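You operate a simulated robot arm through the tools that you are given. There is no shell and no other tool.

You run a simulated robot arm. Do the job below in one go: nothing can be reset, and whatever is moved stays where it is left.

Task
Put things in order on the long black panel. At the end: the grey bulb stands where the blue cloth stood; the blue cloth from the long black panel stands on top of the black cover; the blue bulb stands where the yellow bulb stood; the yellow bulb stands where the grey bulb stood; whatever was shut is shut again. Leave all else as you found it, and nothing knocked over.
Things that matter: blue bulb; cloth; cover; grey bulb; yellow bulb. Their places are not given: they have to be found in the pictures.

Only the result counts: the job must be done as asked and must still hold three seconds after the hand-in. Knocking over, shifting, dropping, spilling or breaking anything else fails it. Lids that push on must go on centred and level and be pressed home; caps that screw on are set level and turned clockwise until they are tight. Flat cloth is picked up by pressing the open fingertips on it (5 to 10 N) and closing them slowly along it; thin cloth reads only 2 to 8 mm in the jaws.

Robot
A 7-joint arm with a two-finger parallel gripper, fixed in place. Base frame: the origin is at the foot of the arm, x ahead of it, y to its left, z up; the work surface is at about z = 930. Lengths are in mm, angles in degrees, forces in N, time in s.
With the tool pointing down near the work surface it reaches from about 300 to 680 mm from the base axis. Its first joint turns from -66.0 to 66.0 degrees. Payload 1.57 kg.
The TCP is the grasp point between the finger pads, 30 mm short of the fingertips. In the tool frame z runs along the fingers and y along their closing line. Largest opening 110 mm; finger width 24, thickness 12; the body of the gripper, 48 by 112 mm, starts 78 mm behind the TCP.
Orientation is told as [roll, pitch, yaw] about the base's x, y, z axes, in that order, counted from this pose: with the fingers straight down and closing along the base's y, the tool's x points along the base's -x, its y along +y and its z along -z.

Tools
- The arm moves only by the tool step_arm. Its arguments are lists of equal length, an entry for each row: "slide": the shift along the tool's x, y, z in m, a list of three; "delta_rot": the turn, a rotation vector about the tool's x, y, z in degrees, a list of three; "claw": the gripper command, from -1 (fully open) to 1 (shut), values between in proportion. In form: {"slide": [[dx, dy, dz], ...], "delta_rot": [[ax, ay, az], ...], "claw": [claw, ...]}. A call has 1 to 20 rows; each row shifts and turns the commanded pose from where the row before left it, along the tool's axes as they then stand. Rows are played at 5 a second. More than 50 mm and 8.6 degrees between two rows, or a gripper value outside its range, and nothing of the call is played. Where a pose cannot be reached the arm comes as near as it can. A force on the tool above 40 N (or 10 N above the force at the start of the call, whichever is more), or a blocked arm, ends the call early, and 0.2 s more pass. The fingers move at their own pace (about 108 mm/s each) and stop on an object; they squeeze with about 36 N. The grip force told is the motor's: it shows also when the fingers shut on nothing. Time passes only in rows, and 0.2 s behind the last, so rows that do not move let the fingers close. It gives the time, the measured TCP pose, the force on the tool (base axes), the opening and the grip force at its end, in the units of the frame above (readings bear some noise), with the torque about the TCP (base axes, N m) and any sound that the robot's microphone picked up, and new pictures: "show" is both (left out), scene, wrist or none.
- Cameras (640 x 400 px; columns grow to the right, rows downward): "scene" is fixed at [146.1, -375.3, 1411.7]; the picture's right is [0.92, -0.40, 0.00], its down [-0.19, -0.45, -0.87] and it looks along [0.34, 0.80, -0.49] (base axes); focal length 330 px, centre (320, 200). "wrist" rides on the gripper at [70, 16, -141] in the tool frame; the picture's right is [-0.23, 0.97, 0.00], its down [-0.86, -0.20, -0.48] and it looks along [-0.47, -0.11, 0.88] (tool axes); focal length 222 px, centre (320, 200).
- locate(camera, pixels): for up to 12 pixels [column, row] of the newest picture of that camera ("zoom" is the newest enlarged one), the place [x, y, z] in the base frame of the surface seen there, good to about 2 mm. No time passes.
- zoom(camera, box): a new picture of the part [left, top, right, bottom] of that camera's present view, enlarged. No time passes.
- hand_in(): hands the job in; it is judged then, once.

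Open the gripper and draw the arm clear of the work before you hand the job in, unless the task says otherwise.

The tools are called after "Call:" as a command line: name --argument value ..., lists and objects as JSON in quotes. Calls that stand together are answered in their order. step_arm: Moves the arm, as the interface text tells. Its arguments: {"type":"object","properties":{"slide":{"type":"array","items":{"type":"array","items":{"type":"number"}}},"delta_rot":{"type":"array","items":{"type":"array","items":{"type":"number"}}},"claw":{"type":"array","items":{"type":"number"}},"show":{"type":"string","enum":["both","scene","wrist","none"]}},"required":["slide","delta_rot","claw"]} The other tools are called the same way: locate (camera, pixels) gives the place of the surface under pixels of a picture; zoom (camera, box) takes an enlarged picture of a part of a camera's view; hand_in () hands the job in.

At the start:

```text
clock: 0.0
tcp_pos: [256.3, 227.9, 1202.3]
tool_rot: [0.0, -0.1, 0.1]
force: [0.0, 0.6, -0.4]
ft_torque: [-0.03, 0.05, -0.02]
opening: 110.0
finger_force: 0.0
```

scene: 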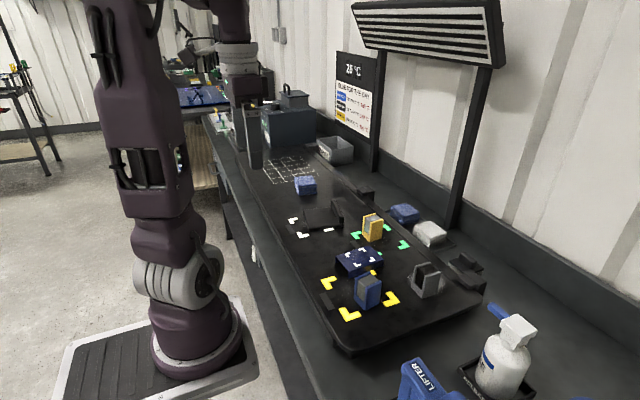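
wrist: 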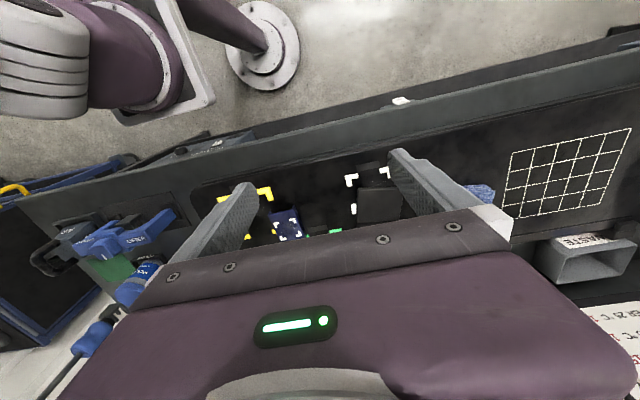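

The scene shows the long black panel with several objects between (290,180) and (490,350). I zoom in on parts to identify them.

Call:
zoom --camera "scene" --box '[300, 190, 500, 350]'

Call:
zoom --camera "scene" --box '[200, 80, 400, 240]'

Call:
zoom --camera "scene" --box '[380, 180, 580, 400]'

```text
2.50 times, centred on (400, 270) of scene
```

zoom: 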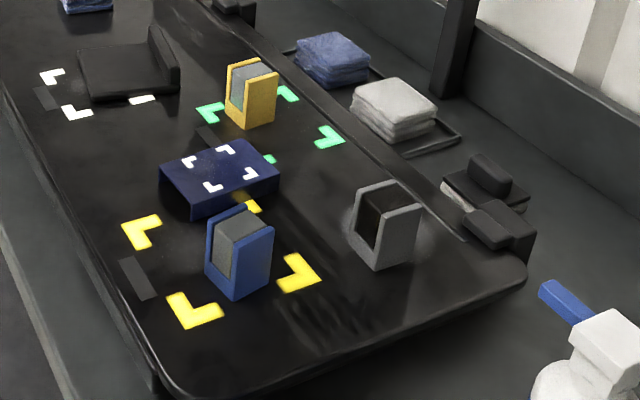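

```text
2.50 times, centred on (300, 160) of scene
```

zoom: 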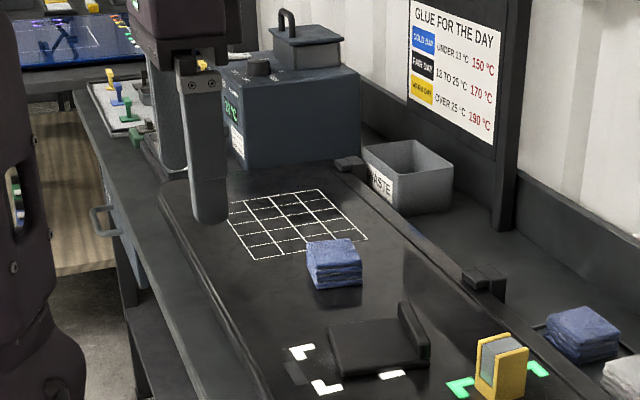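

```text
1.82 times, centred on (480, 290) of scene
```

zoom: 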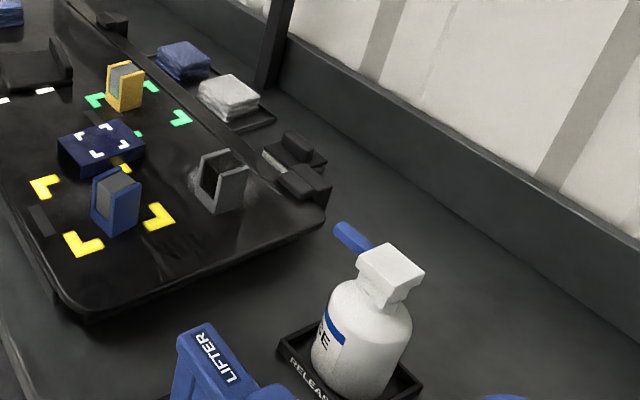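

The zooms show a blue folded cloth (~(305,185) scene), a black cover-like thing with a ridge (~(322,215)), yellow, blue and grey carton-like things, and a navy box. I locate surfaces.

Call:
locate --camera "scene" --pixels '[[305, 181], [304, 192], [318, 215], [335, 208], [370, 218], [375, 232], [358, 256], [366, 280], [366, 296], [425, 272], [432, 290], [280, 170]]'

Call:
zoom --camera "scene" --box '[280, 170, 360, 245]'

Call:
zoom --camera "scene" --box '[320, 200, 450, 320]'

```text
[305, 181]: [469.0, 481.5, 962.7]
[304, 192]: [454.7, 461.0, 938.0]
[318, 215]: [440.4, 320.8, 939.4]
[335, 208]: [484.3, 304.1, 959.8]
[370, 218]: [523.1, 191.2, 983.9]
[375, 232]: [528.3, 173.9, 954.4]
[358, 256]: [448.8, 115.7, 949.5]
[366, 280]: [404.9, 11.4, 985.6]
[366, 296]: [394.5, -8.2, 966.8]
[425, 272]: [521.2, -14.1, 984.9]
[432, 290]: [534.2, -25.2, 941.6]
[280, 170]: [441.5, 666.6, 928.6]
```

```text
5.33 times, centred on (320, 208) of scene
```

zoom: 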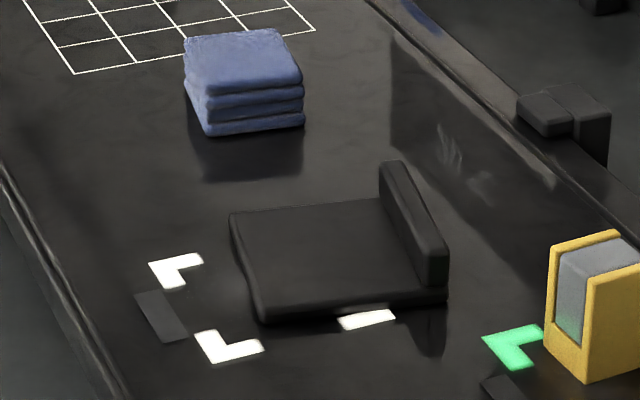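

```text
3.33 times, centred on (385, 260) of scene
```

zoom: 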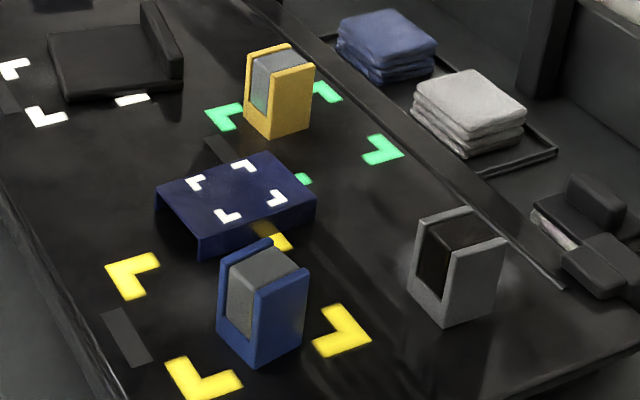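

The arm is above the bench at z≈1202 and everything is under z≈1000, so I move forward at height to get a wrist view over the black cover and the cloth.

Call:
step_arm --slide '[[-0.041, 0.03, 0], [-0.041, 0.03, 0], [-0.041, 0.03, 0], [-0.041, 0.03, 0], [0, 0, 0]]' --delta_rot '[[0, 0, 0], [0, 0, 0], [0, 0, 0], [0, 0, 0], [0, 0, 0]]' --claw '[-1, -1, -1, -1, -1]'

```text
refused: row 1 steps farther than a row can; nothing moved
```

The first row was slightly too long (50.8 mm), so I use smaller steps.

Call:
step_arm --slide '[[-0.035, 0.025, 0], [-0.035, 0.025, 0], [-0.035, 0.025, 0], [-0.035, 0.025, 0], [-0.024, 0.02, 0], [0, 0, 0]]' --delta_rot '[[0, 0, 0], [0, 0, 0], [0, 0, 0], [0, 0, 0], [0, 0, 0], [0, 0, 0]]' --claw '[-1, -1, -1, -1, -1, -1]'

```text
clock: 1.4
tcp_pos: [417.2, 346.2, 1200.5]
tool_rot: [0.0, 0.0, 0.0]
force: [0.0, -0.5, 0.4]
ft_torque: [0.0, 0.02, 0.02]
opening: 110.1
finger_force: 0.0
```

scene: 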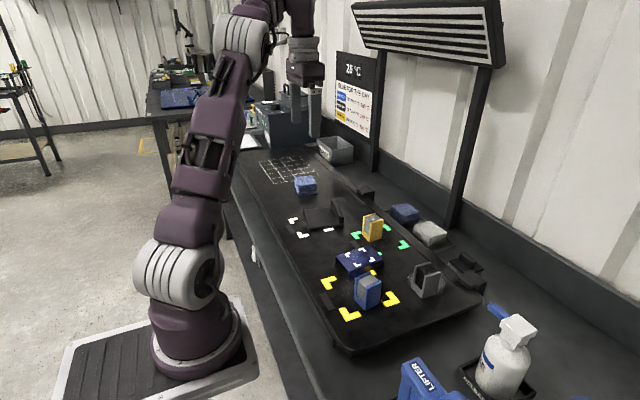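
wrist: 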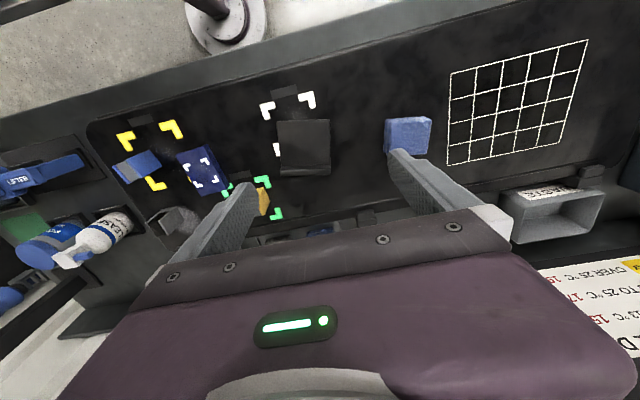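

The wrist view now shows all items: blue cloth at (408,135), black cover (303,147), and the others on the left. I zoom in on them.

Call:
zoom --camera "wrist" --box '[240, 70, 450, 200]'

Call:
zoom --camera "wrist" --box '[90, 90, 300, 250]'

Call:
locate --camera "wrist" --pixels '[[282, 122], [330, 121], [280, 173], [330, 172], [303, 140], [303, 168], [387, 122], [430, 118], [389, 148], [427, 150], [408, 135]]'

```text
3.05 times, centred on (345, 135) of wrist
```

zoom: 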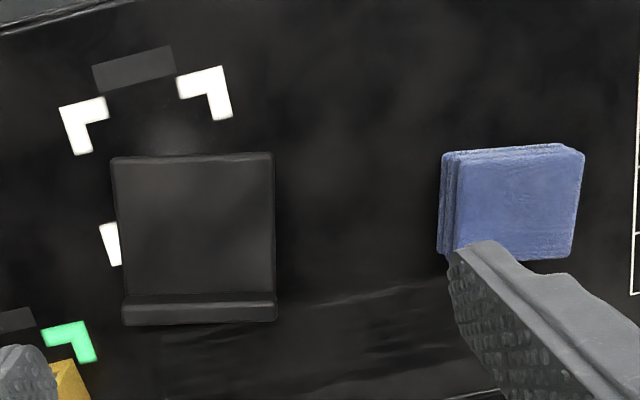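

```text
2.50 times, centred on (195, 170) of wrist
```

zoom: 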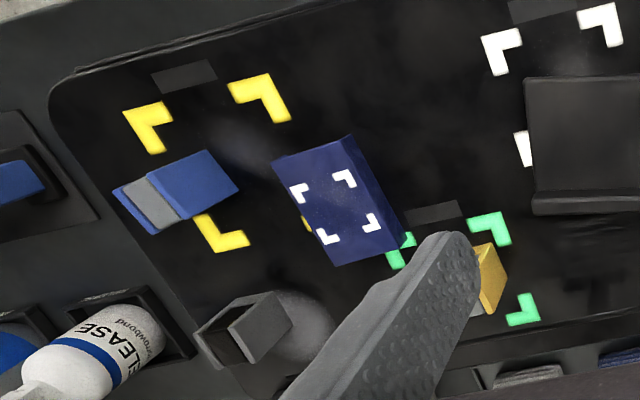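

```text
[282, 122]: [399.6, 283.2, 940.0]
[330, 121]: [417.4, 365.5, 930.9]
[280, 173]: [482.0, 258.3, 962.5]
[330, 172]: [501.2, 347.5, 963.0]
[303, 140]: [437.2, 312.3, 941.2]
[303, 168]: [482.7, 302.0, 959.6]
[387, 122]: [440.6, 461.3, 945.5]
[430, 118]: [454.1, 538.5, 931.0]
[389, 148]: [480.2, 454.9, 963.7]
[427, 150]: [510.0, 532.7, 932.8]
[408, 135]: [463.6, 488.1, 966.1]
```

The black cover is the plate with a raised ridge (wrist zoom (195,240)); the blue cloth is next to it. I now move to the right side (lower y) and down some to look at the three bulbs closely.

Call:
step_arm --slide '[[0.005, -0.049, 0], [0.005, -0.049, 0], [0.005, -0.049, 0], [0.005, -0.049, 0], [0.005, -0.049, 0], [0, 0, 0]]' --delta_rot '[[0, 0, 0], [0, 0, 0], [0, 0, 0], [0, 0, 0], [0, 0, 0], [0, 0, 0]]' --claw '[-1, -1, -1, -1, -1, -1]'

```text
clock: 2.8
tcp_pos: [393.2, 100.5, 1201.2]
tool_rot: [-0.1, 0.0, 0.1]
force: [0.4, -0.1, -0.3]
ft_torque: [-0.01, -0.04, -0.03]
opening: 109.8
finger_force: 0.1
```

scene: 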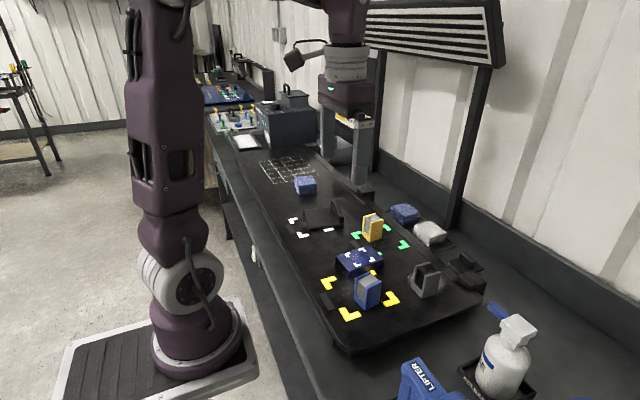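
wrist: 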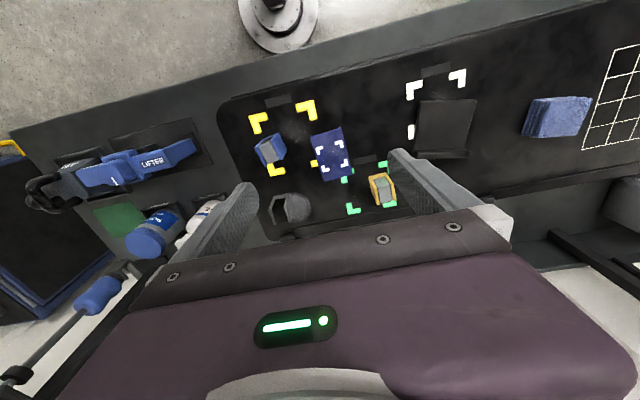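

Call:
zoom --camera "wrist" --box '[230, 90, 410, 230]'

Call:
zoom --camera "wrist" --box '[240, 120, 310, 180]'

Call:
zoom --camera "wrist" --box '[260, 180, 330, 230]'

Call:
zoom --camera "wrist" --box '[345, 155, 415, 215]'

```text
2.86 times, centred on (320, 160) of wrist
```

zoom: 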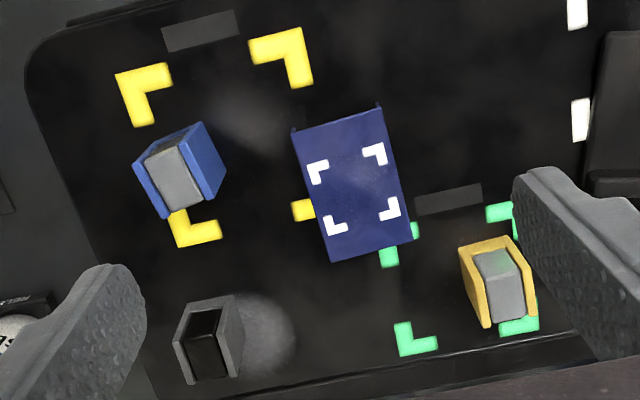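

```text
6.67 times, centred on (275, 150) of wrist
```

zoom: 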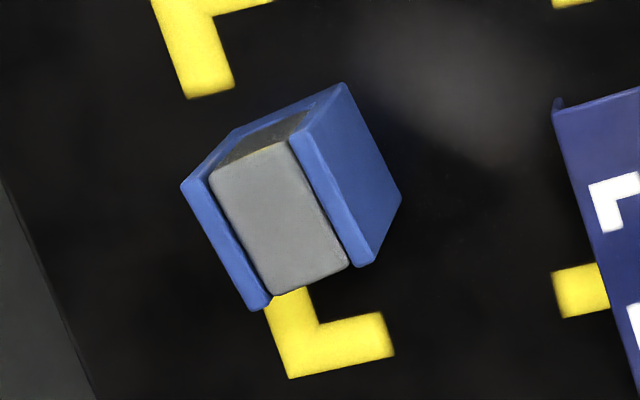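

```text
8.00 times, centred on (295, 205) of wrist
```

zoom: 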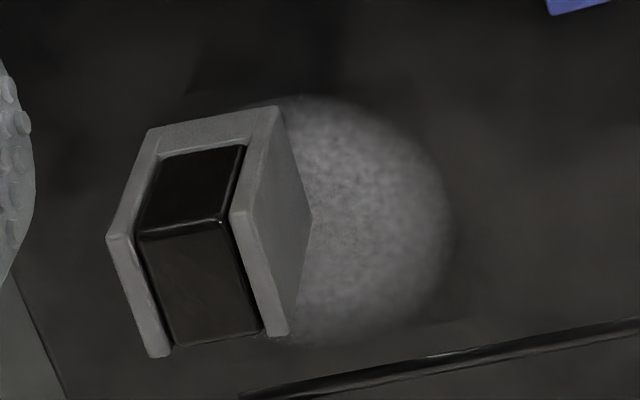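

```text
6.67 times, centred on (380, 185) of wrist
```

zoom: 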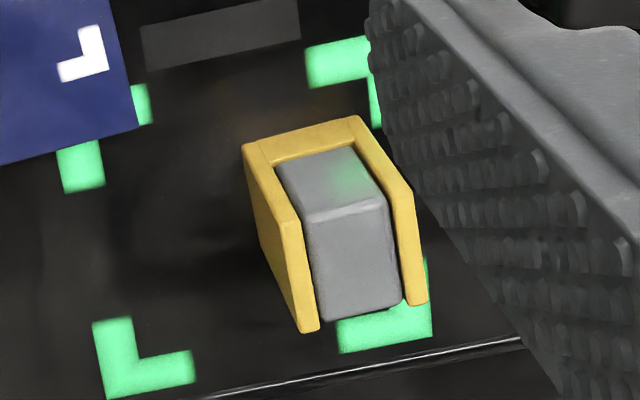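

The bulbs are U-shaped shells with a core block; all upright. I now go to a close view over the blue cloth to measure it first.

Call:
step_arm --slide '[[0, 0.049, 0], [0, 0.049, 0], [0, 0.049, 0], [0, 0.049, 0], [0, 0.049, 0], [0, 0.049, 0], [0, 0.049, 0.0], [0, 0, 0.04], [0, 0, 0]]' --delta_rot '[[0, 0, 0], [0, 0, 0], [0, 0, 0], [0, 0, 0], [0, 0, 0], [0, 0, 0], [0, 0, 0], [0, 0, 0], [0, 0, 0]]' --claw '[-1, -1, -1, -1, -1, -1, -1, -1, -1]'

```text
clock: 4.8
tcp_pos: [395.9, 393.6, 1160.7]
tool_rot: [0.1, 0.0, 0.0]
force: [0.5, -0.3, -0.7]
ft_torque: [0.01, -0.02, 0.03]
opening: 109.9
finger_force: 0.1
out of reach, approached as far as the arm can: row 7
```

scene: 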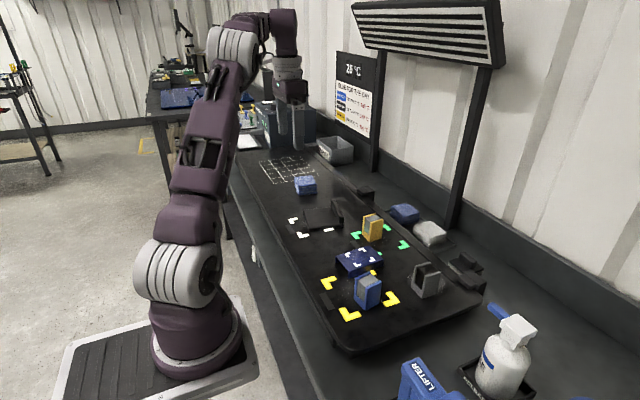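
wrist: 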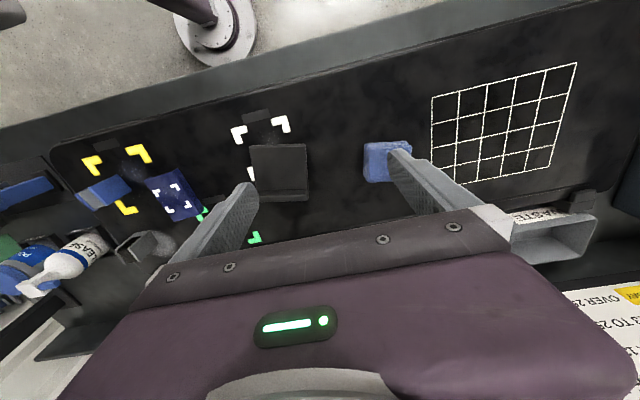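

Reach is shorter at this height, so I descend to z≈1080 here (clear of cover at z≤963), then move sideways by small steps toward the cloth.

Call:
step_arm --slide '[[0, 0, 0.04], [0, 0, 0.04], [0, 0.03, 0], [0, 0.03, 0], [0, 0, 0]]' --delta_rot '[[0, 0, 0], [0, 0, 0], [0, 0, 0], [0, 0, 0], [0, 0, 0]]' --claw '[-1, -1, -1, -1, -1]'

```text
clock: 6.0
tcp_pos: [394.4, 454.6, 1077.9]
tool_rot: [0.0, -0.1, 0.0]
force: [0.6, 0.8, 0.0]
ft_torque: [0.01, 0.03, 0.01]
opening: 109.7
finger_force: 0.2
```

scene: 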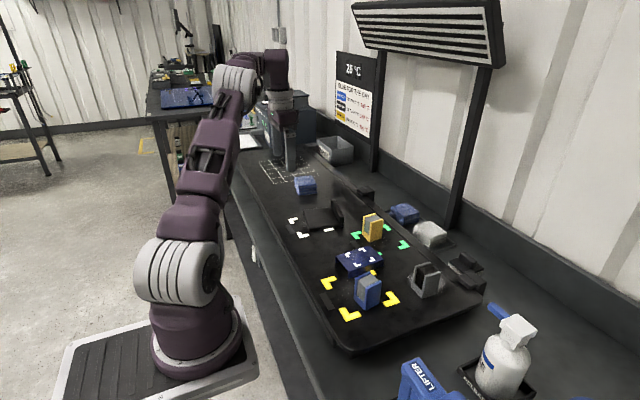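
wrist: 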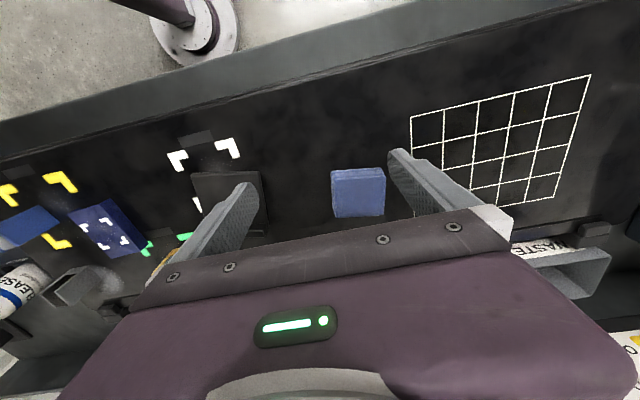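

The cloth is now between the fingers at (358,192). I zoom in and locate its corners.

Call:
zoom --camera "wrist" --box '[310, 155, 410, 225]'

```text
5.71 times, centred on (360, 190) of wrist
```

zoom: 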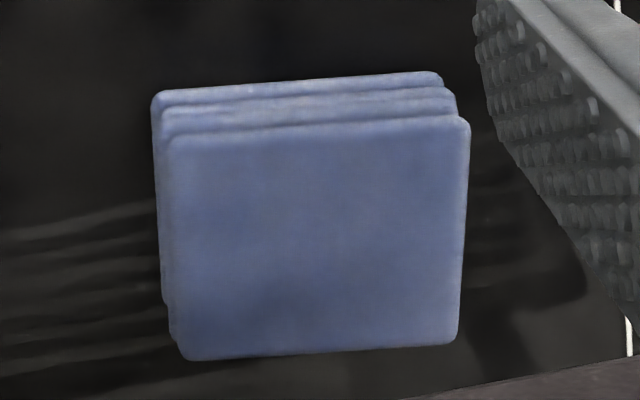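

Call:
locate --camera "zoom" --pixels '[[180, 148], [462, 128], [188, 350], [452, 335], [320, 240], [158, 98], [440, 78], [170, 320], [178, 250], [462, 230], [320, 145], [320, 345]]'

Call:
locate --camera "wrist" --pixels '[[200, 175], [258, 173], [225, 195], [300, 200], [400, 215]]'

```text
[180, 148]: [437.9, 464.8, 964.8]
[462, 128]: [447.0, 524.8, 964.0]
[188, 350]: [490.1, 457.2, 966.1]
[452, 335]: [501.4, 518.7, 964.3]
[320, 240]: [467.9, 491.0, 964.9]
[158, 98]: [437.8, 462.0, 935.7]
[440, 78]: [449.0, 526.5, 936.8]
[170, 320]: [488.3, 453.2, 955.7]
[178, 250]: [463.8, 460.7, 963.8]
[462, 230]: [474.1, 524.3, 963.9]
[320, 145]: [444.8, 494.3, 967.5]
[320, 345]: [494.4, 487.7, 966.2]
```

```text
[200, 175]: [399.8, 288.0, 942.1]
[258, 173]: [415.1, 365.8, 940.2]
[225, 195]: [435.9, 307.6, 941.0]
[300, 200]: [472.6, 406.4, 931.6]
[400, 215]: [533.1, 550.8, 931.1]
```

Cloth: centre ≈(469,491), top z≈965, about 61 × 54 mm, turned ≈-8.5°. I move above it with fingertips at about 980 and turn to match.

Call:
step_arm --slide '[[0, 0, 0.034], [0, 0, 0.034], [-0.025, 0.012, 0.0], [-0.025, 0.012, 0.0], [-0.0246, 0.0124, 0.0], [0, 0, 0], [0, 0, 0], [0, 0, 0]]' --delta_rot '[[0, 0, 0], [0, 0, 0], [0, 0, 0], [0, 0, 0], [0, 0, 0], [0, 0, 4.25], [0, 0, 4.25], [0, 0, 0]]' --claw '[-1, -1, -1, -1, -1, -1, -1, -1]'

```text
clock: 7.8
tcp_pos: [428.2, 471.1, 1010.5]
tool_rot: [0.0, 0.0, -8.6]
force: [0.2, -0.9, 0.2]
ft_torque: [0.02, -0.01, -0.01]
opening: 109.9
finger_force: 0.2
out of reach, approached as far as the arm can: row 4, 5
```

scene: 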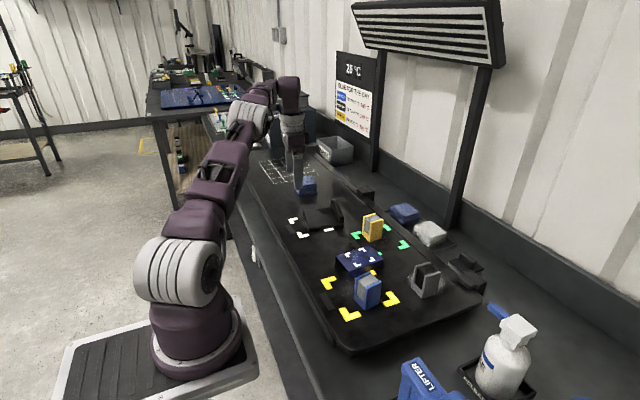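
wrist: 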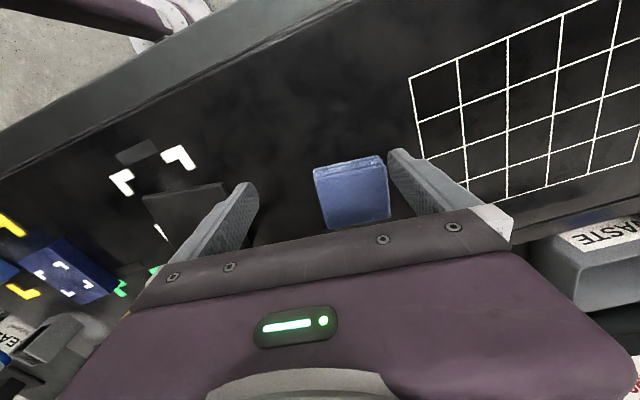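

Vertical reach stops at radius ≈637 at this height, so I tilt the tool about its closing line (fingers pointing outward, 18°) and approach again at a safe height.

Call:
step_arm --slide '[[0, 0, 0], [0, 0, 0], [0, 0, 0], [-0.0119, 0.0086, 0.0039], [-0.0119, 0.0086, 0.0039], [-0.0119, 0.0086, 0.0038], [0, 0, 0]]' --delta_rot '[[0, -6, 0], [0, -6, 0], [0, -6, 0], [0, 0, 0], [0, 0, 0], [0, 0, 0], [0, 0, 0]]' --claw '[-1, -1, -1, -1, -1, -1, -1]'

```text
clock: 9.4
tcp_pos: [469.5, 490.1, 1010.8]
tool_rot: [-0.1, -18.0, -8.5]
force: [0.1, -0.3, 0.4]
ft_torque: [-0.02, -0.02, -0.05]
opening: 110.1
finger_force: 0.1
```

scene: 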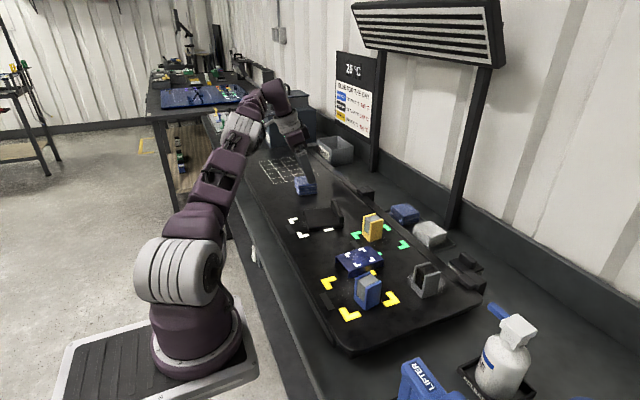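
wrist: 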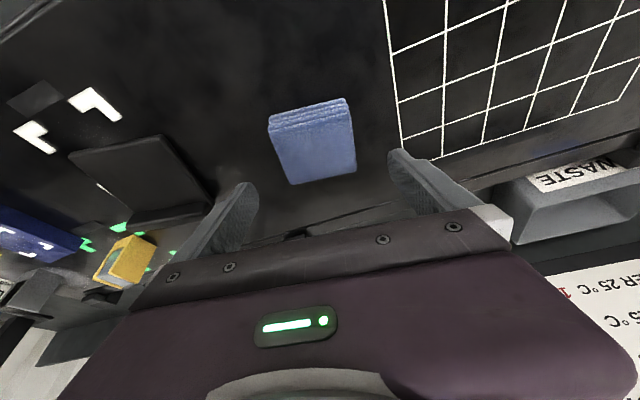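

The arm reaches above the cloth with the 18° tilt. I re-measure cloth and cover in this view.

Call:
zoom --camera "wrist" --box '[250, 85, 380, 195]'

Call:
locate --camera "zoom" --pixels '[[115, 240], [480, 165], [210, 465], [500, 410], [310, 310], [140, 330], [490, 280], [100, 190], [470, 80]]'

Call:
zoom --camera "wrist" --box '[60, 120, 230, 240]'

Call:
locate --camera "wrist" --pixels '[[72, 153], [158, 138], [133, 222], [210, 202], [120, 180], [165, 170], [130, 213], [205, 195], [172, 210]]'

```text
3.64 times, centred on (315, 140) of wrist
```

zoom: 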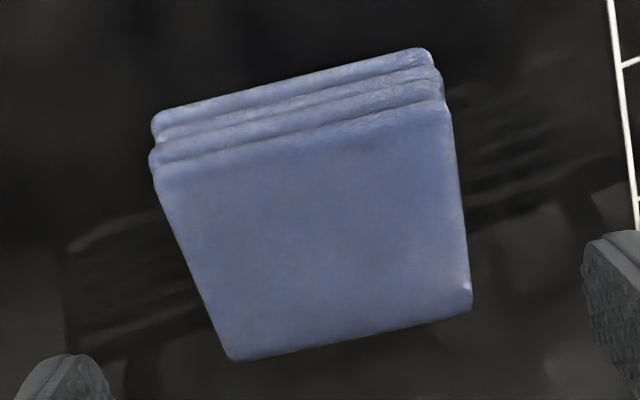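

```text
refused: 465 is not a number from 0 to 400
```

```text
3.33 times, centred on (145, 180) of wrist
```

zoom: 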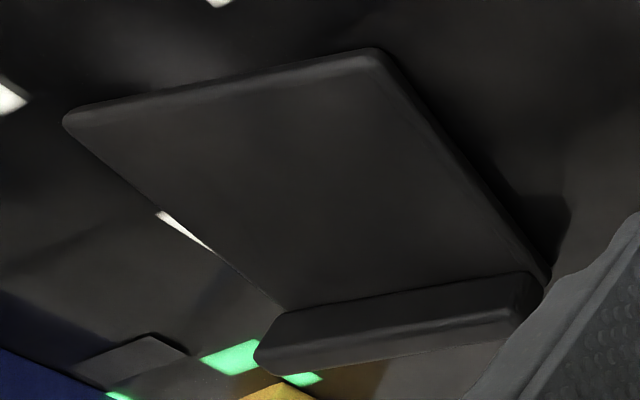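

```text
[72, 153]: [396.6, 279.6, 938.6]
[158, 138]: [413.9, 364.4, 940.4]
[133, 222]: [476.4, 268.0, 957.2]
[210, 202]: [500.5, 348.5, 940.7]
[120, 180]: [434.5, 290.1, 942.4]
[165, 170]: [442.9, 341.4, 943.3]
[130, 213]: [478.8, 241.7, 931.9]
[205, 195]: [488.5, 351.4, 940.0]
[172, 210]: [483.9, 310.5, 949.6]
```

The cover's flat area and ridge are clear in this zoom; I locate the ridge's front foot line, its top and the corners.

Call:
locate --camera "zoom" --pixels '[[70, 118], [372, 52], [285, 305], [525, 270], [400, 290], [400, 335], [290, 330], [515, 295], [540, 270], [265, 345], [230, 170], [340, 200]]'

Call:
zoom --camera "wrist" --box '[250, 90, 380, 190]'

Call:
locate --camera "zoom" --pixels '[[115, 205], [480, 130], [230, 370], [500, 330], [300, 250], [150, 300], [500, 250]]'

```text
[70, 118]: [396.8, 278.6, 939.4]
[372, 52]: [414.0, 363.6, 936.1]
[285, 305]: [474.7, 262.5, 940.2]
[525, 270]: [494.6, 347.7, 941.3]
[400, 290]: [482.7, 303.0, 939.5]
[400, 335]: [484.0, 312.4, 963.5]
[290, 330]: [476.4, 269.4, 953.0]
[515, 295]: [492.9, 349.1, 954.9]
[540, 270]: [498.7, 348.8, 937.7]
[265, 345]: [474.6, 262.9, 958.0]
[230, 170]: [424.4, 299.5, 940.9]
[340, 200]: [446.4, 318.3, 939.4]
```

```text
4.00 times, centred on (315, 140) of wrist
```

zoom: 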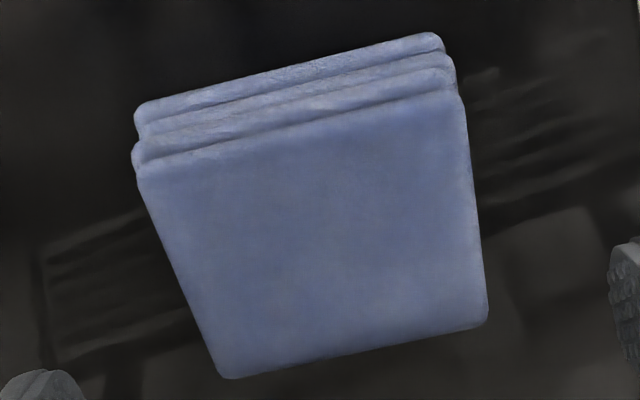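

```text
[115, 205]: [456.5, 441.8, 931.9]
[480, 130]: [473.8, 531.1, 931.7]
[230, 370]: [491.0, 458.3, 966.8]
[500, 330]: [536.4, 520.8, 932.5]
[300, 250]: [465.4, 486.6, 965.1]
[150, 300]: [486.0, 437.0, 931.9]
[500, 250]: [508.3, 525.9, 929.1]
```

Cover: flat area centre ≈(445,313), z≈940, ridge front at x≈484. Cloth centre (469,491). I lower the tilted tool around the cloth with fingertips just above the panel.

Call:
step_arm --slide '[[0.0063, 0.0005, 0.0133], [0.0063, 0.0005, 0.0133], [0.0063, 0, 0.0133], [0, 0, 0]]' --delta_rot '[[0, 0, 0], [0, 0, 0], [0, 0, 0], [0, 0, 0]]' --claw '[-1, -1, -1, -1]'

```text
clock: 10.4
tcp_pos: [464.2, 491.8, 965.7]
tool_rot: [0.0, -18.0, -8.5]
force: [-0.5, 0.0, -0.4]
ft_torque: [0.0, -0.01, 0.02]
opening: 110.2
finger_force: 0.1
```

scene: 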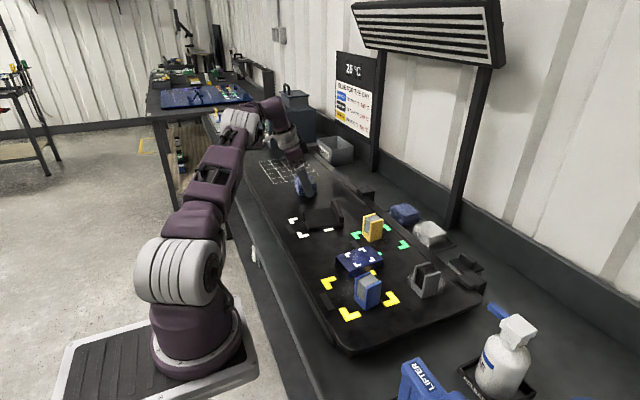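
wrist: 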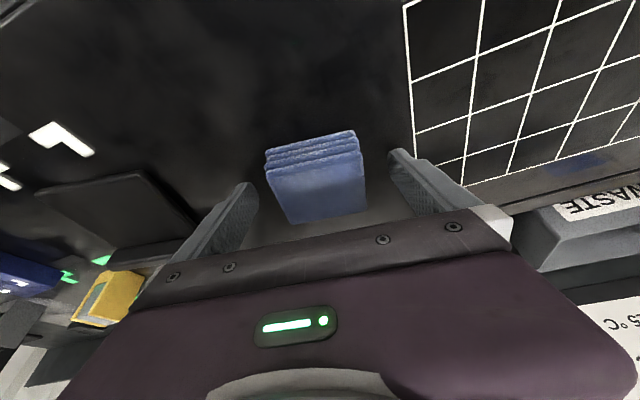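

The cloth sits between the fingers at (316,180). I close step by step.

Call:
step_arm --slide '[[0, 0, 0], [0, 0, 0], [0, 0, 0], [0, 0, 0], [0, 0, 0], [0, 0, 0]]' --delta_rot '[[0, 0, 0], [0, 0, 0], [0, 0, 0], [0, 0, 0], [0, 0, 0], [0, 0, 0]]' --claw '[-0.5, -0.3, -0.2, -0.1, 0.0, 0.0]'

```text
clock: 11.8
tcp_pos: [463.8, 491.8, 967.6]
tool_rot: [-0.1, -18.0, -8.5]
force: [0.5, -0.1, 0.1]
ft_torque: [-0.01, -0.01, 0.0]
opening: 68.7
finger_force: 36.3
```

scene: 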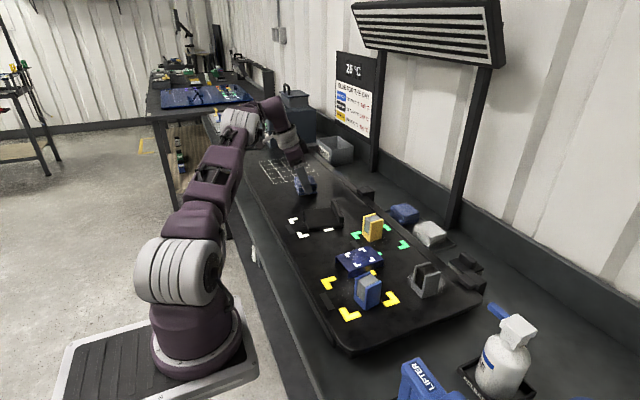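
wrist: 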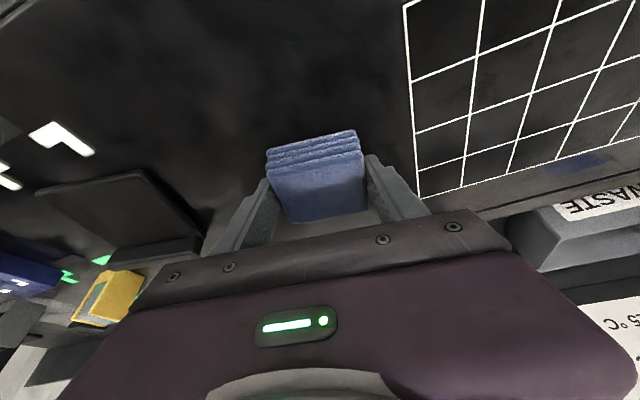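

The cloth is held at 68.7 mm with 36 N. I lift straight up about 50 mm.

Call:
step_arm --slide '[[-0.0052, 0, -0.016], [-0.0052, 0, -0.016], [-0.0052, 0, -0.016], [0, 0, 0]]' --delta_rot '[[0, 0, 0], [0, 0, 0], [0, 0, 0], [0, 0, 0]]' --claw '[0.05, 0.05, 0.05, 0.05]'

```text
clock: 12.8
tcp_pos: [463.7, 491.7, 1019.4]
tool_rot: [0.1, -18.0, -8.5]
force: [0.0, -0.2, -0.4]
ft_torque: [0.0, -0.03, 0.01]
opening: 68.6
finger_force: 36.2
```

scene: 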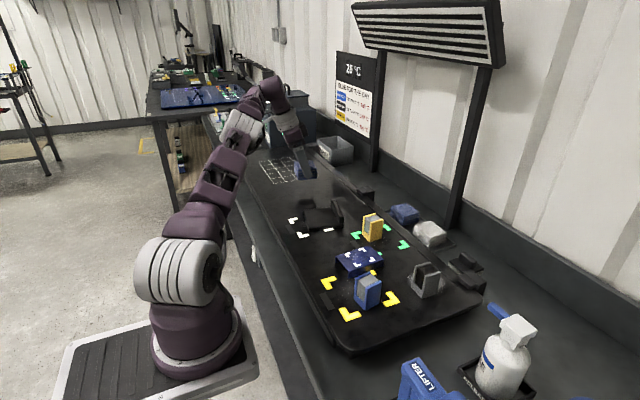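
wrist: 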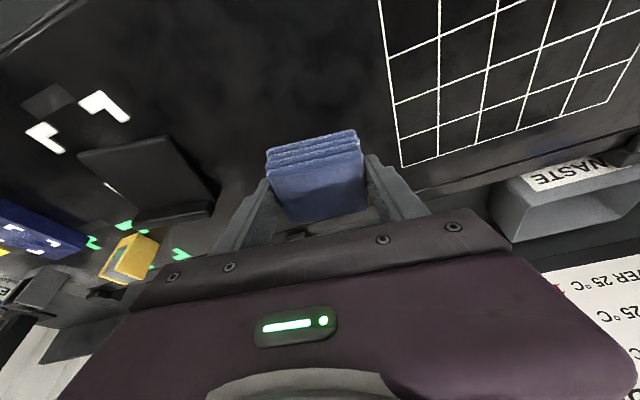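

The cloth is lifted level. I carry it sideways to above the cover and turn 3° to line up with the cover.

Call:
step_arm --slide '[[-0.0011, -0.0447, 0.00035], [-0.0011, -0.0447, 0.00035], [-0.0011, -0.0447, 0.00035], [-0.001, -0.0447, 0.00035], [0, 0, 0], [0, 0, 0]]' --delta_rot '[[0, 0, 0], [0, 0, 0], [0, 0, 0], [0, 0, 0], [0.93, 0, 2.85], [0, 0, 0]]' --claw '[0.05, 0.05, 0.05, 0.05, 0.05, 0.05]'

```text
clock: 14.2
tcp_pos: [463.3, 489.9, 1018.1]
tool_rot: [-0.2, -18.0, -10.5]
force: [-0.1, -0.2, 0.1]
ft_torque: [0.0, 0.0, -0.05]
opening: 68.3
finger_force: 35.9
out of reach, approached as far as the arm can: row 1, 2, 3, 4
```

scene: 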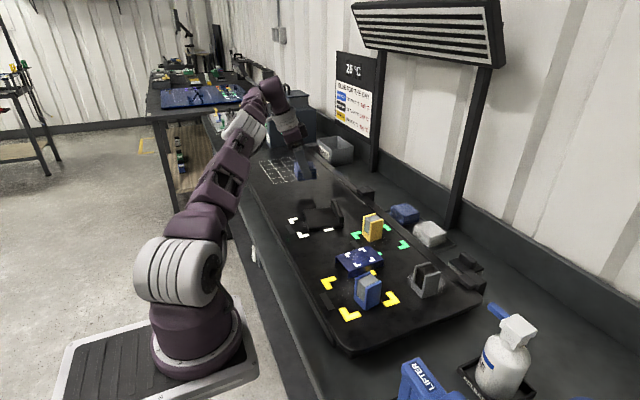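
wrist: 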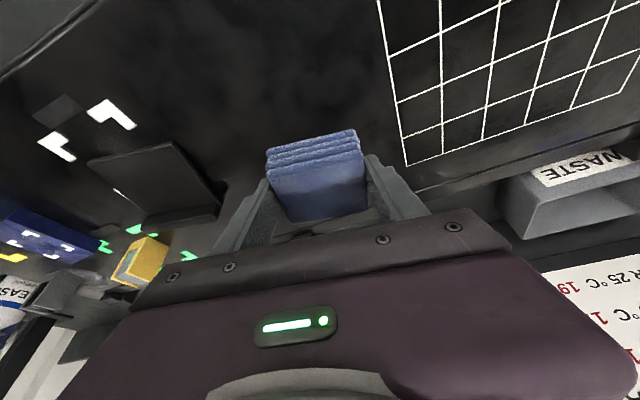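

The 45 mm steps were refused as out of reach (probably near full stretch). I try smaller steps inward first.

Call:
step_arm --slide '[[0.006, -0.015, -0.002], [0.006, -0.015, -0.002], [0, -0.02, 0], [0, -0.02, 0], [0, 0, 0]]' --delta_rot '[[0, 0, 0], [0, 0, 0], [0, 0, 0], [0, 0, 0], [0, 0, 0]]' --claw '[0.05, 0.05, 0.05, 0.05, 0.05]' --show "wrist"

```text
clock: 15.4
tcp_pos: [437.8, 427.2, 1019.6]
tool_rot: [0.0, -18.0, -11.5]
force: [0.2, -0.4, -0.5]
ft_torque: [0.0, -0.02, 0.0]
opening: 68.4
finger_force: 36.1
```

wrist: 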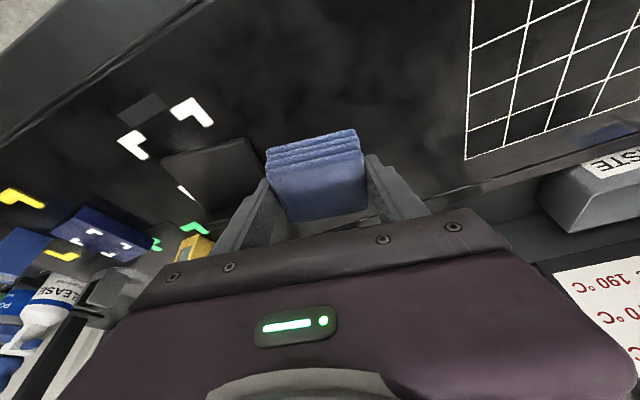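

That works. I continue in modest steps to above the cover.

Call:
step_arm --slide '[[-0.00625, -0.0275, 0.002], [-0.00625, -0.0275, 0.002], [-0.00625, -0.0275, 0.002], [-0.00625, -0.0275, 0.002], [0, 0, 0]]' --delta_rot '[[0, 0, 0], [0, 0, 0], [0, 0, 0], [0, 0, 0], [0, 0, 0]]' --claw '[0.05, 0.05, 0.05, 0.05, 0.05]'

```text
clock: 16.6
tcp_pos: [440.6, 313.9, 1021.1]
tool_rot: [0.0, -18.0, -11.5]
force: [0.0, -0.3, -0.1]
ft_torque: [-0.03, 0.0, 0.04]
opening: 68.7
finger_force: 35.9
```

scene: 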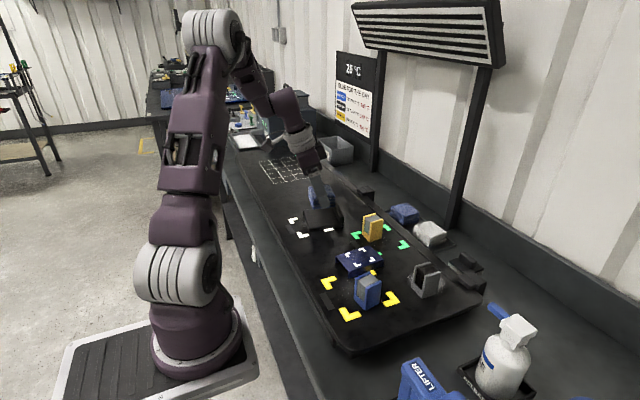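
wrist: 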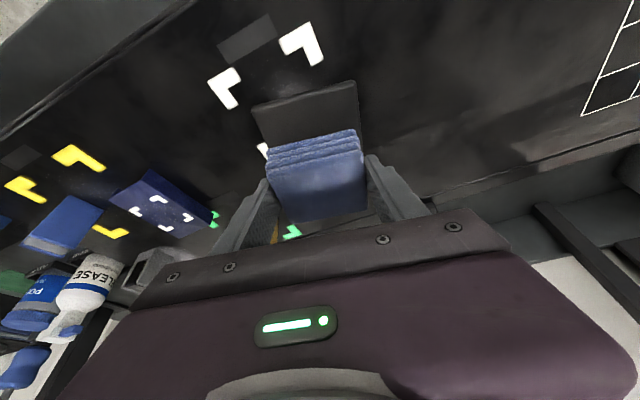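

The cloth is over the cover. I check the cloth's position with the camera before lowering.

Call:
zoom --camera "wrist" --box '[230, 70, 390, 240]'

Call:
locate --camera "wrist" --pixels '[[272, 172], [360, 154], [290, 218], [362, 206], [318, 190], [258, 108], [354, 85], [270, 160], [355, 134]]'

```text
2.35 times, centred on (310, 155) of wrist
```

zoom: 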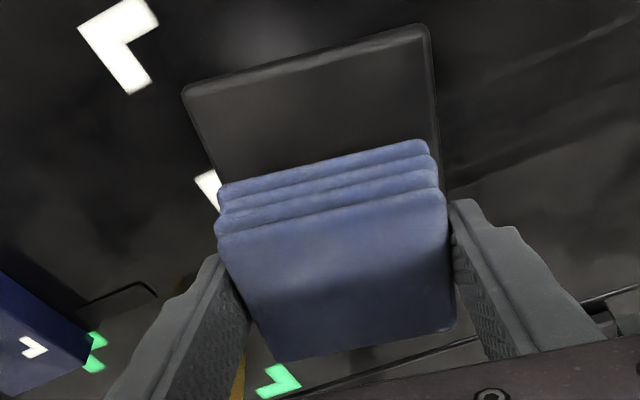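

```text
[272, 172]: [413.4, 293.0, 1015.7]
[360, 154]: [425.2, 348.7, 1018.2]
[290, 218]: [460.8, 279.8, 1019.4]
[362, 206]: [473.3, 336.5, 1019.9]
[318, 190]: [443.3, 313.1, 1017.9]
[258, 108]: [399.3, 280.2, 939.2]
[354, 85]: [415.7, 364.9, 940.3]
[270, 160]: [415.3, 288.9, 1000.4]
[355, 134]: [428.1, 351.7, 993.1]
```

Cloth centre is (443,314), bottom ≈983; I lower about 36 mm with a 3 mm shift outward, then will feel for contact.

Call:
step_arm --slide '[[0.00277, 0, 0.01173], [0.00277, 0, 0.01173], [0.00277, 0, 0.01173], [0, 0, 0]]' --delta_rot '[[0, 0, 0], [0, 0, 0], [0, 0, 0], [0, 0, 0]]' --claw '[0.05, 0.05, 0.05, 0.05]' --show "wrist"

Call:
step_arm --slide '[[0.0006, 0, 0.0019], [0.0006, 0, 0.0019], [0, 0, 0]]' --delta_rot '[[0, 0, 0], [0, 0, 0], [0, 0, 0]]' --claw '[0.05, 0.05, 0.05]' --show "wrist"

```text
clock: 17.6
tcp_pos: [443.3, 313.3, 983.3]
tool_rot: [-0.1, -18.1, -11.4]
force: [-0.3, -0.3, 0.0]
ft_torque: [0.0, 0.04, -0.03]
opening: 68.4
finger_force: 35.9
```

wrist: 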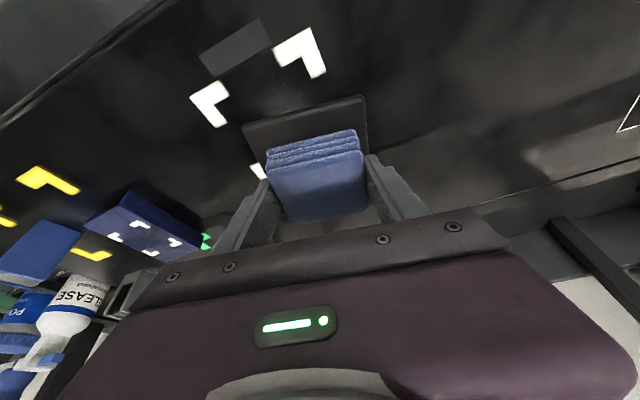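

```text
clock: 18.4
tcp_pos: [442.9, 313.9, 979.3]
tool_rot: [0.0, -18.0, -11.5]
force: [-0.4, -0.5, -1.3]
ft_torque: [-0.01, 0.0, -0.01]
opening: 68.6
finger_force: 35.9
```

wrist: 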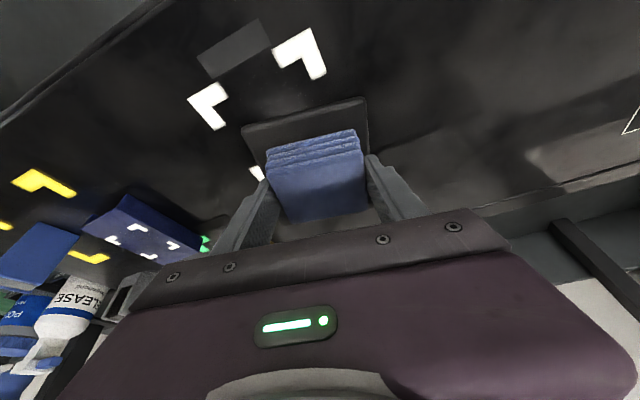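

Force is just starting to show (-1.3 N); expected contact at TCP z≈978.6. I lower 1 mm more.

Call:
step_arm --slide '[[0.0003, 0, 0.001], [0, 0, 0]]' --delta_rot '[[0, 0, 0], [0, 0, 0]]' --claw '[0.05, 0.05]' --show "wrist"

```text
clock: 19.0
tcp_pos: [443.8, 313.1, 978.8]
tool_rot: [0.0, -18.0, -11.5]
force: [-0.6, -0.2, 0.4]
ft_torque: [-0.02, 0.01, 0.01]
opening: 68.5
finger_force: 35.7
```

wrist: 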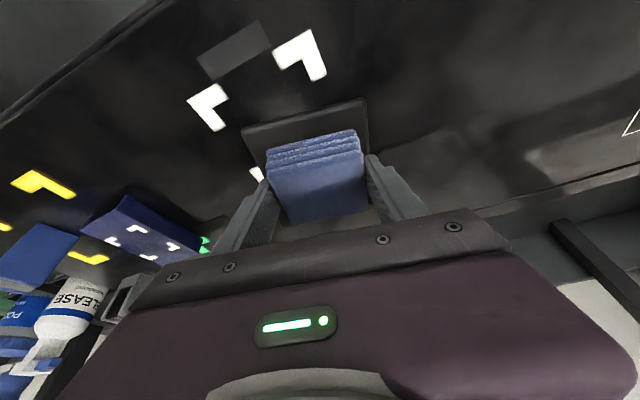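

No contact yet; I lower another 1.5 mm.

Call:
step_arm --slide '[[0.00025, 0, 0.0007], [0.00025, 0, 0.0007], [0, 0, 0]]' --delta_rot '[[0, 0, 0], [0, 0, 0], [0, 0, 0]]' --claw '[0.05, 0.05, 0.05]' --show "wrist"

Call:
zoom --camera "scene" --box '[280, 160, 380, 240]'

```text
clock: 19.8
tcp_pos: [444.5, 313.2, 977.2]
tool_rot: [0.0, -18.0, -11.5]
force: [-0.4, 0.5, 0.4]
ft_torque: [0.0, 0.0, 0.02]
opening: 68.2
finger_force: 35.5
```

wrist: 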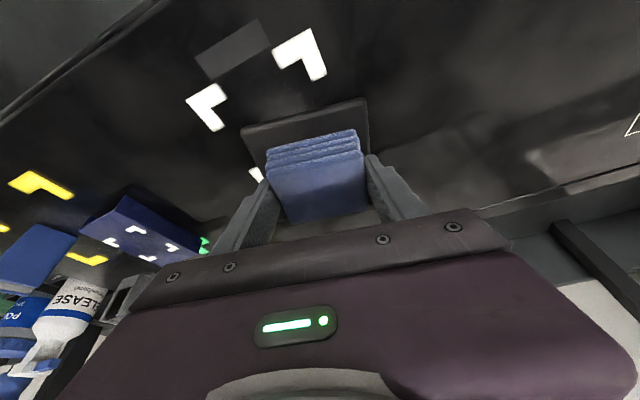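

```text
5.00 times, centred on (330, 200) of scene
```

zoom: 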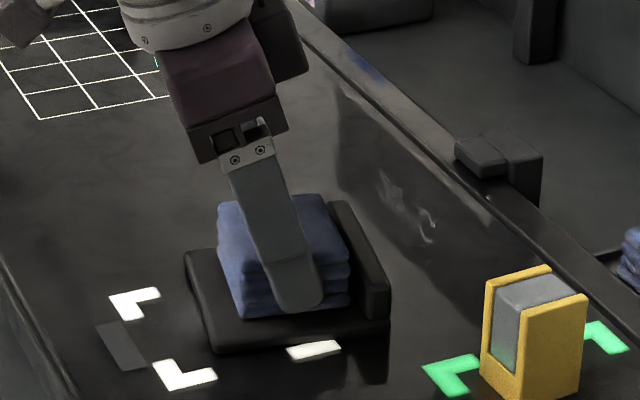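

The cloth looks almost on the cover. I keep lowering in 1 mm steps to feel contact.

Call:
step_arm --slide '[[0.0003, 0, 0.00095], [0, 0, 0], [0.0003, 0, 0.00095], [0, 0, 0]]' --delta_rot '[[0, 0, 0], [0, 0, 0], [0, 0, 0], [0, 0, 0]]' --claw '[0.05, 0.05, 0.05, 0.05]' --show "none"

```text
clock: 20.8
tcp_pos: [443.7, 314.9, 977.4]
tool_rot: [0.2, -18.1, -11.4]
force: [-3.8, -0.6, 32.3]
ft_torque: [-0.29, 0.23, -0.02]
opening: 68.6
finger_force: 36.3
```

Contact with 32 N; I back off 1.5 mm so that the cloth rests lightly, then open gradually.

Call:
step_arm --slide '[[-0.0005, 0, -0.0014], [0, 0, 0]]' --delta_rot '[[0, 0, 0], [0, 0, 0]]' --claw '[0.05, 0.05]' --show "none"

```text
clock: 21.4
tcp_pos: [443.9, 313.2, 976.1]
tool_rot: [0.0, -18.1, -11.5]
force: [5.6, 1.5, 18.0]
ft_torque: [0.05, -0.32, 0.04]
opening: 68.4
finger_force: 36.0
```

Still 18 N; I raise another 0.7 mm.

Call:
step_arm --slide '[[-0.0002, 0, -0.0007], [0, 0, 0]]' --delta_rot '[[0, 0, 0], [0, 0, 0]]' --claw '[0.05, 0.05]' --show "wrist"

Call:
zoom --camera "scene" --box '[280, 160, 380, 240]'

```text
clock: 22.0
tcp_pos: [443.8, 313.5, 977.6]
tool_rot: [0.0, -17.8, -11.5]
force: [3.2, 0.7, 10.0]
ft_torque: [0.14, -0.21, 0.05]
opening: 68.5
finger_force: 36.2
```

wrist: 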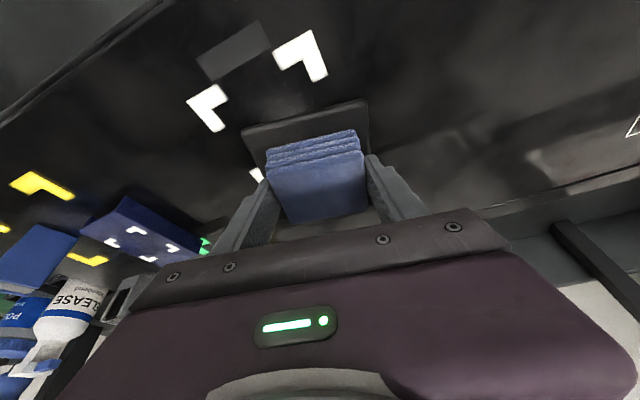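

```text
5.00 times, centred on (330, 200) of scene
```

zoom: 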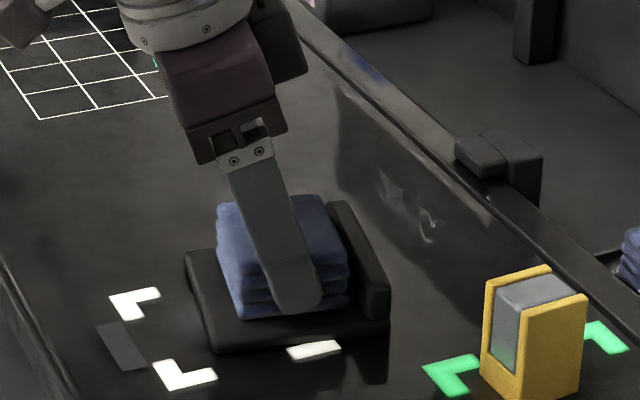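

The cloth rests on the cover. I open the fingers gradually.

Call:
step_arm --slide '[[0, 0, 0], [0, 0, 0], [0, 0, 0], [0, 0, 0]]' --delta_rot '[[0, 0, 0], [0, 0, 0], [0, 0, 0], [0, 0, 0]]' --claw '[-0.3, -0.4, -0.55, -0.55]' --show "wrist"

```text
clock: 23.0
tcp_pos: [443.7, 313.5, 977.4]
tool_rot: [0.0, -18.1, -11.4]
force: [1.0, 0.6, -0.1]
ft_torque: [-0.02, 0.01, -0.02]
opening: 85.5
finger_force: 0.1
```

wrist: 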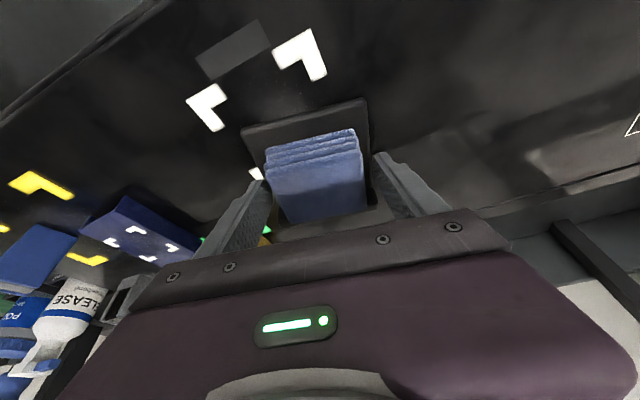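

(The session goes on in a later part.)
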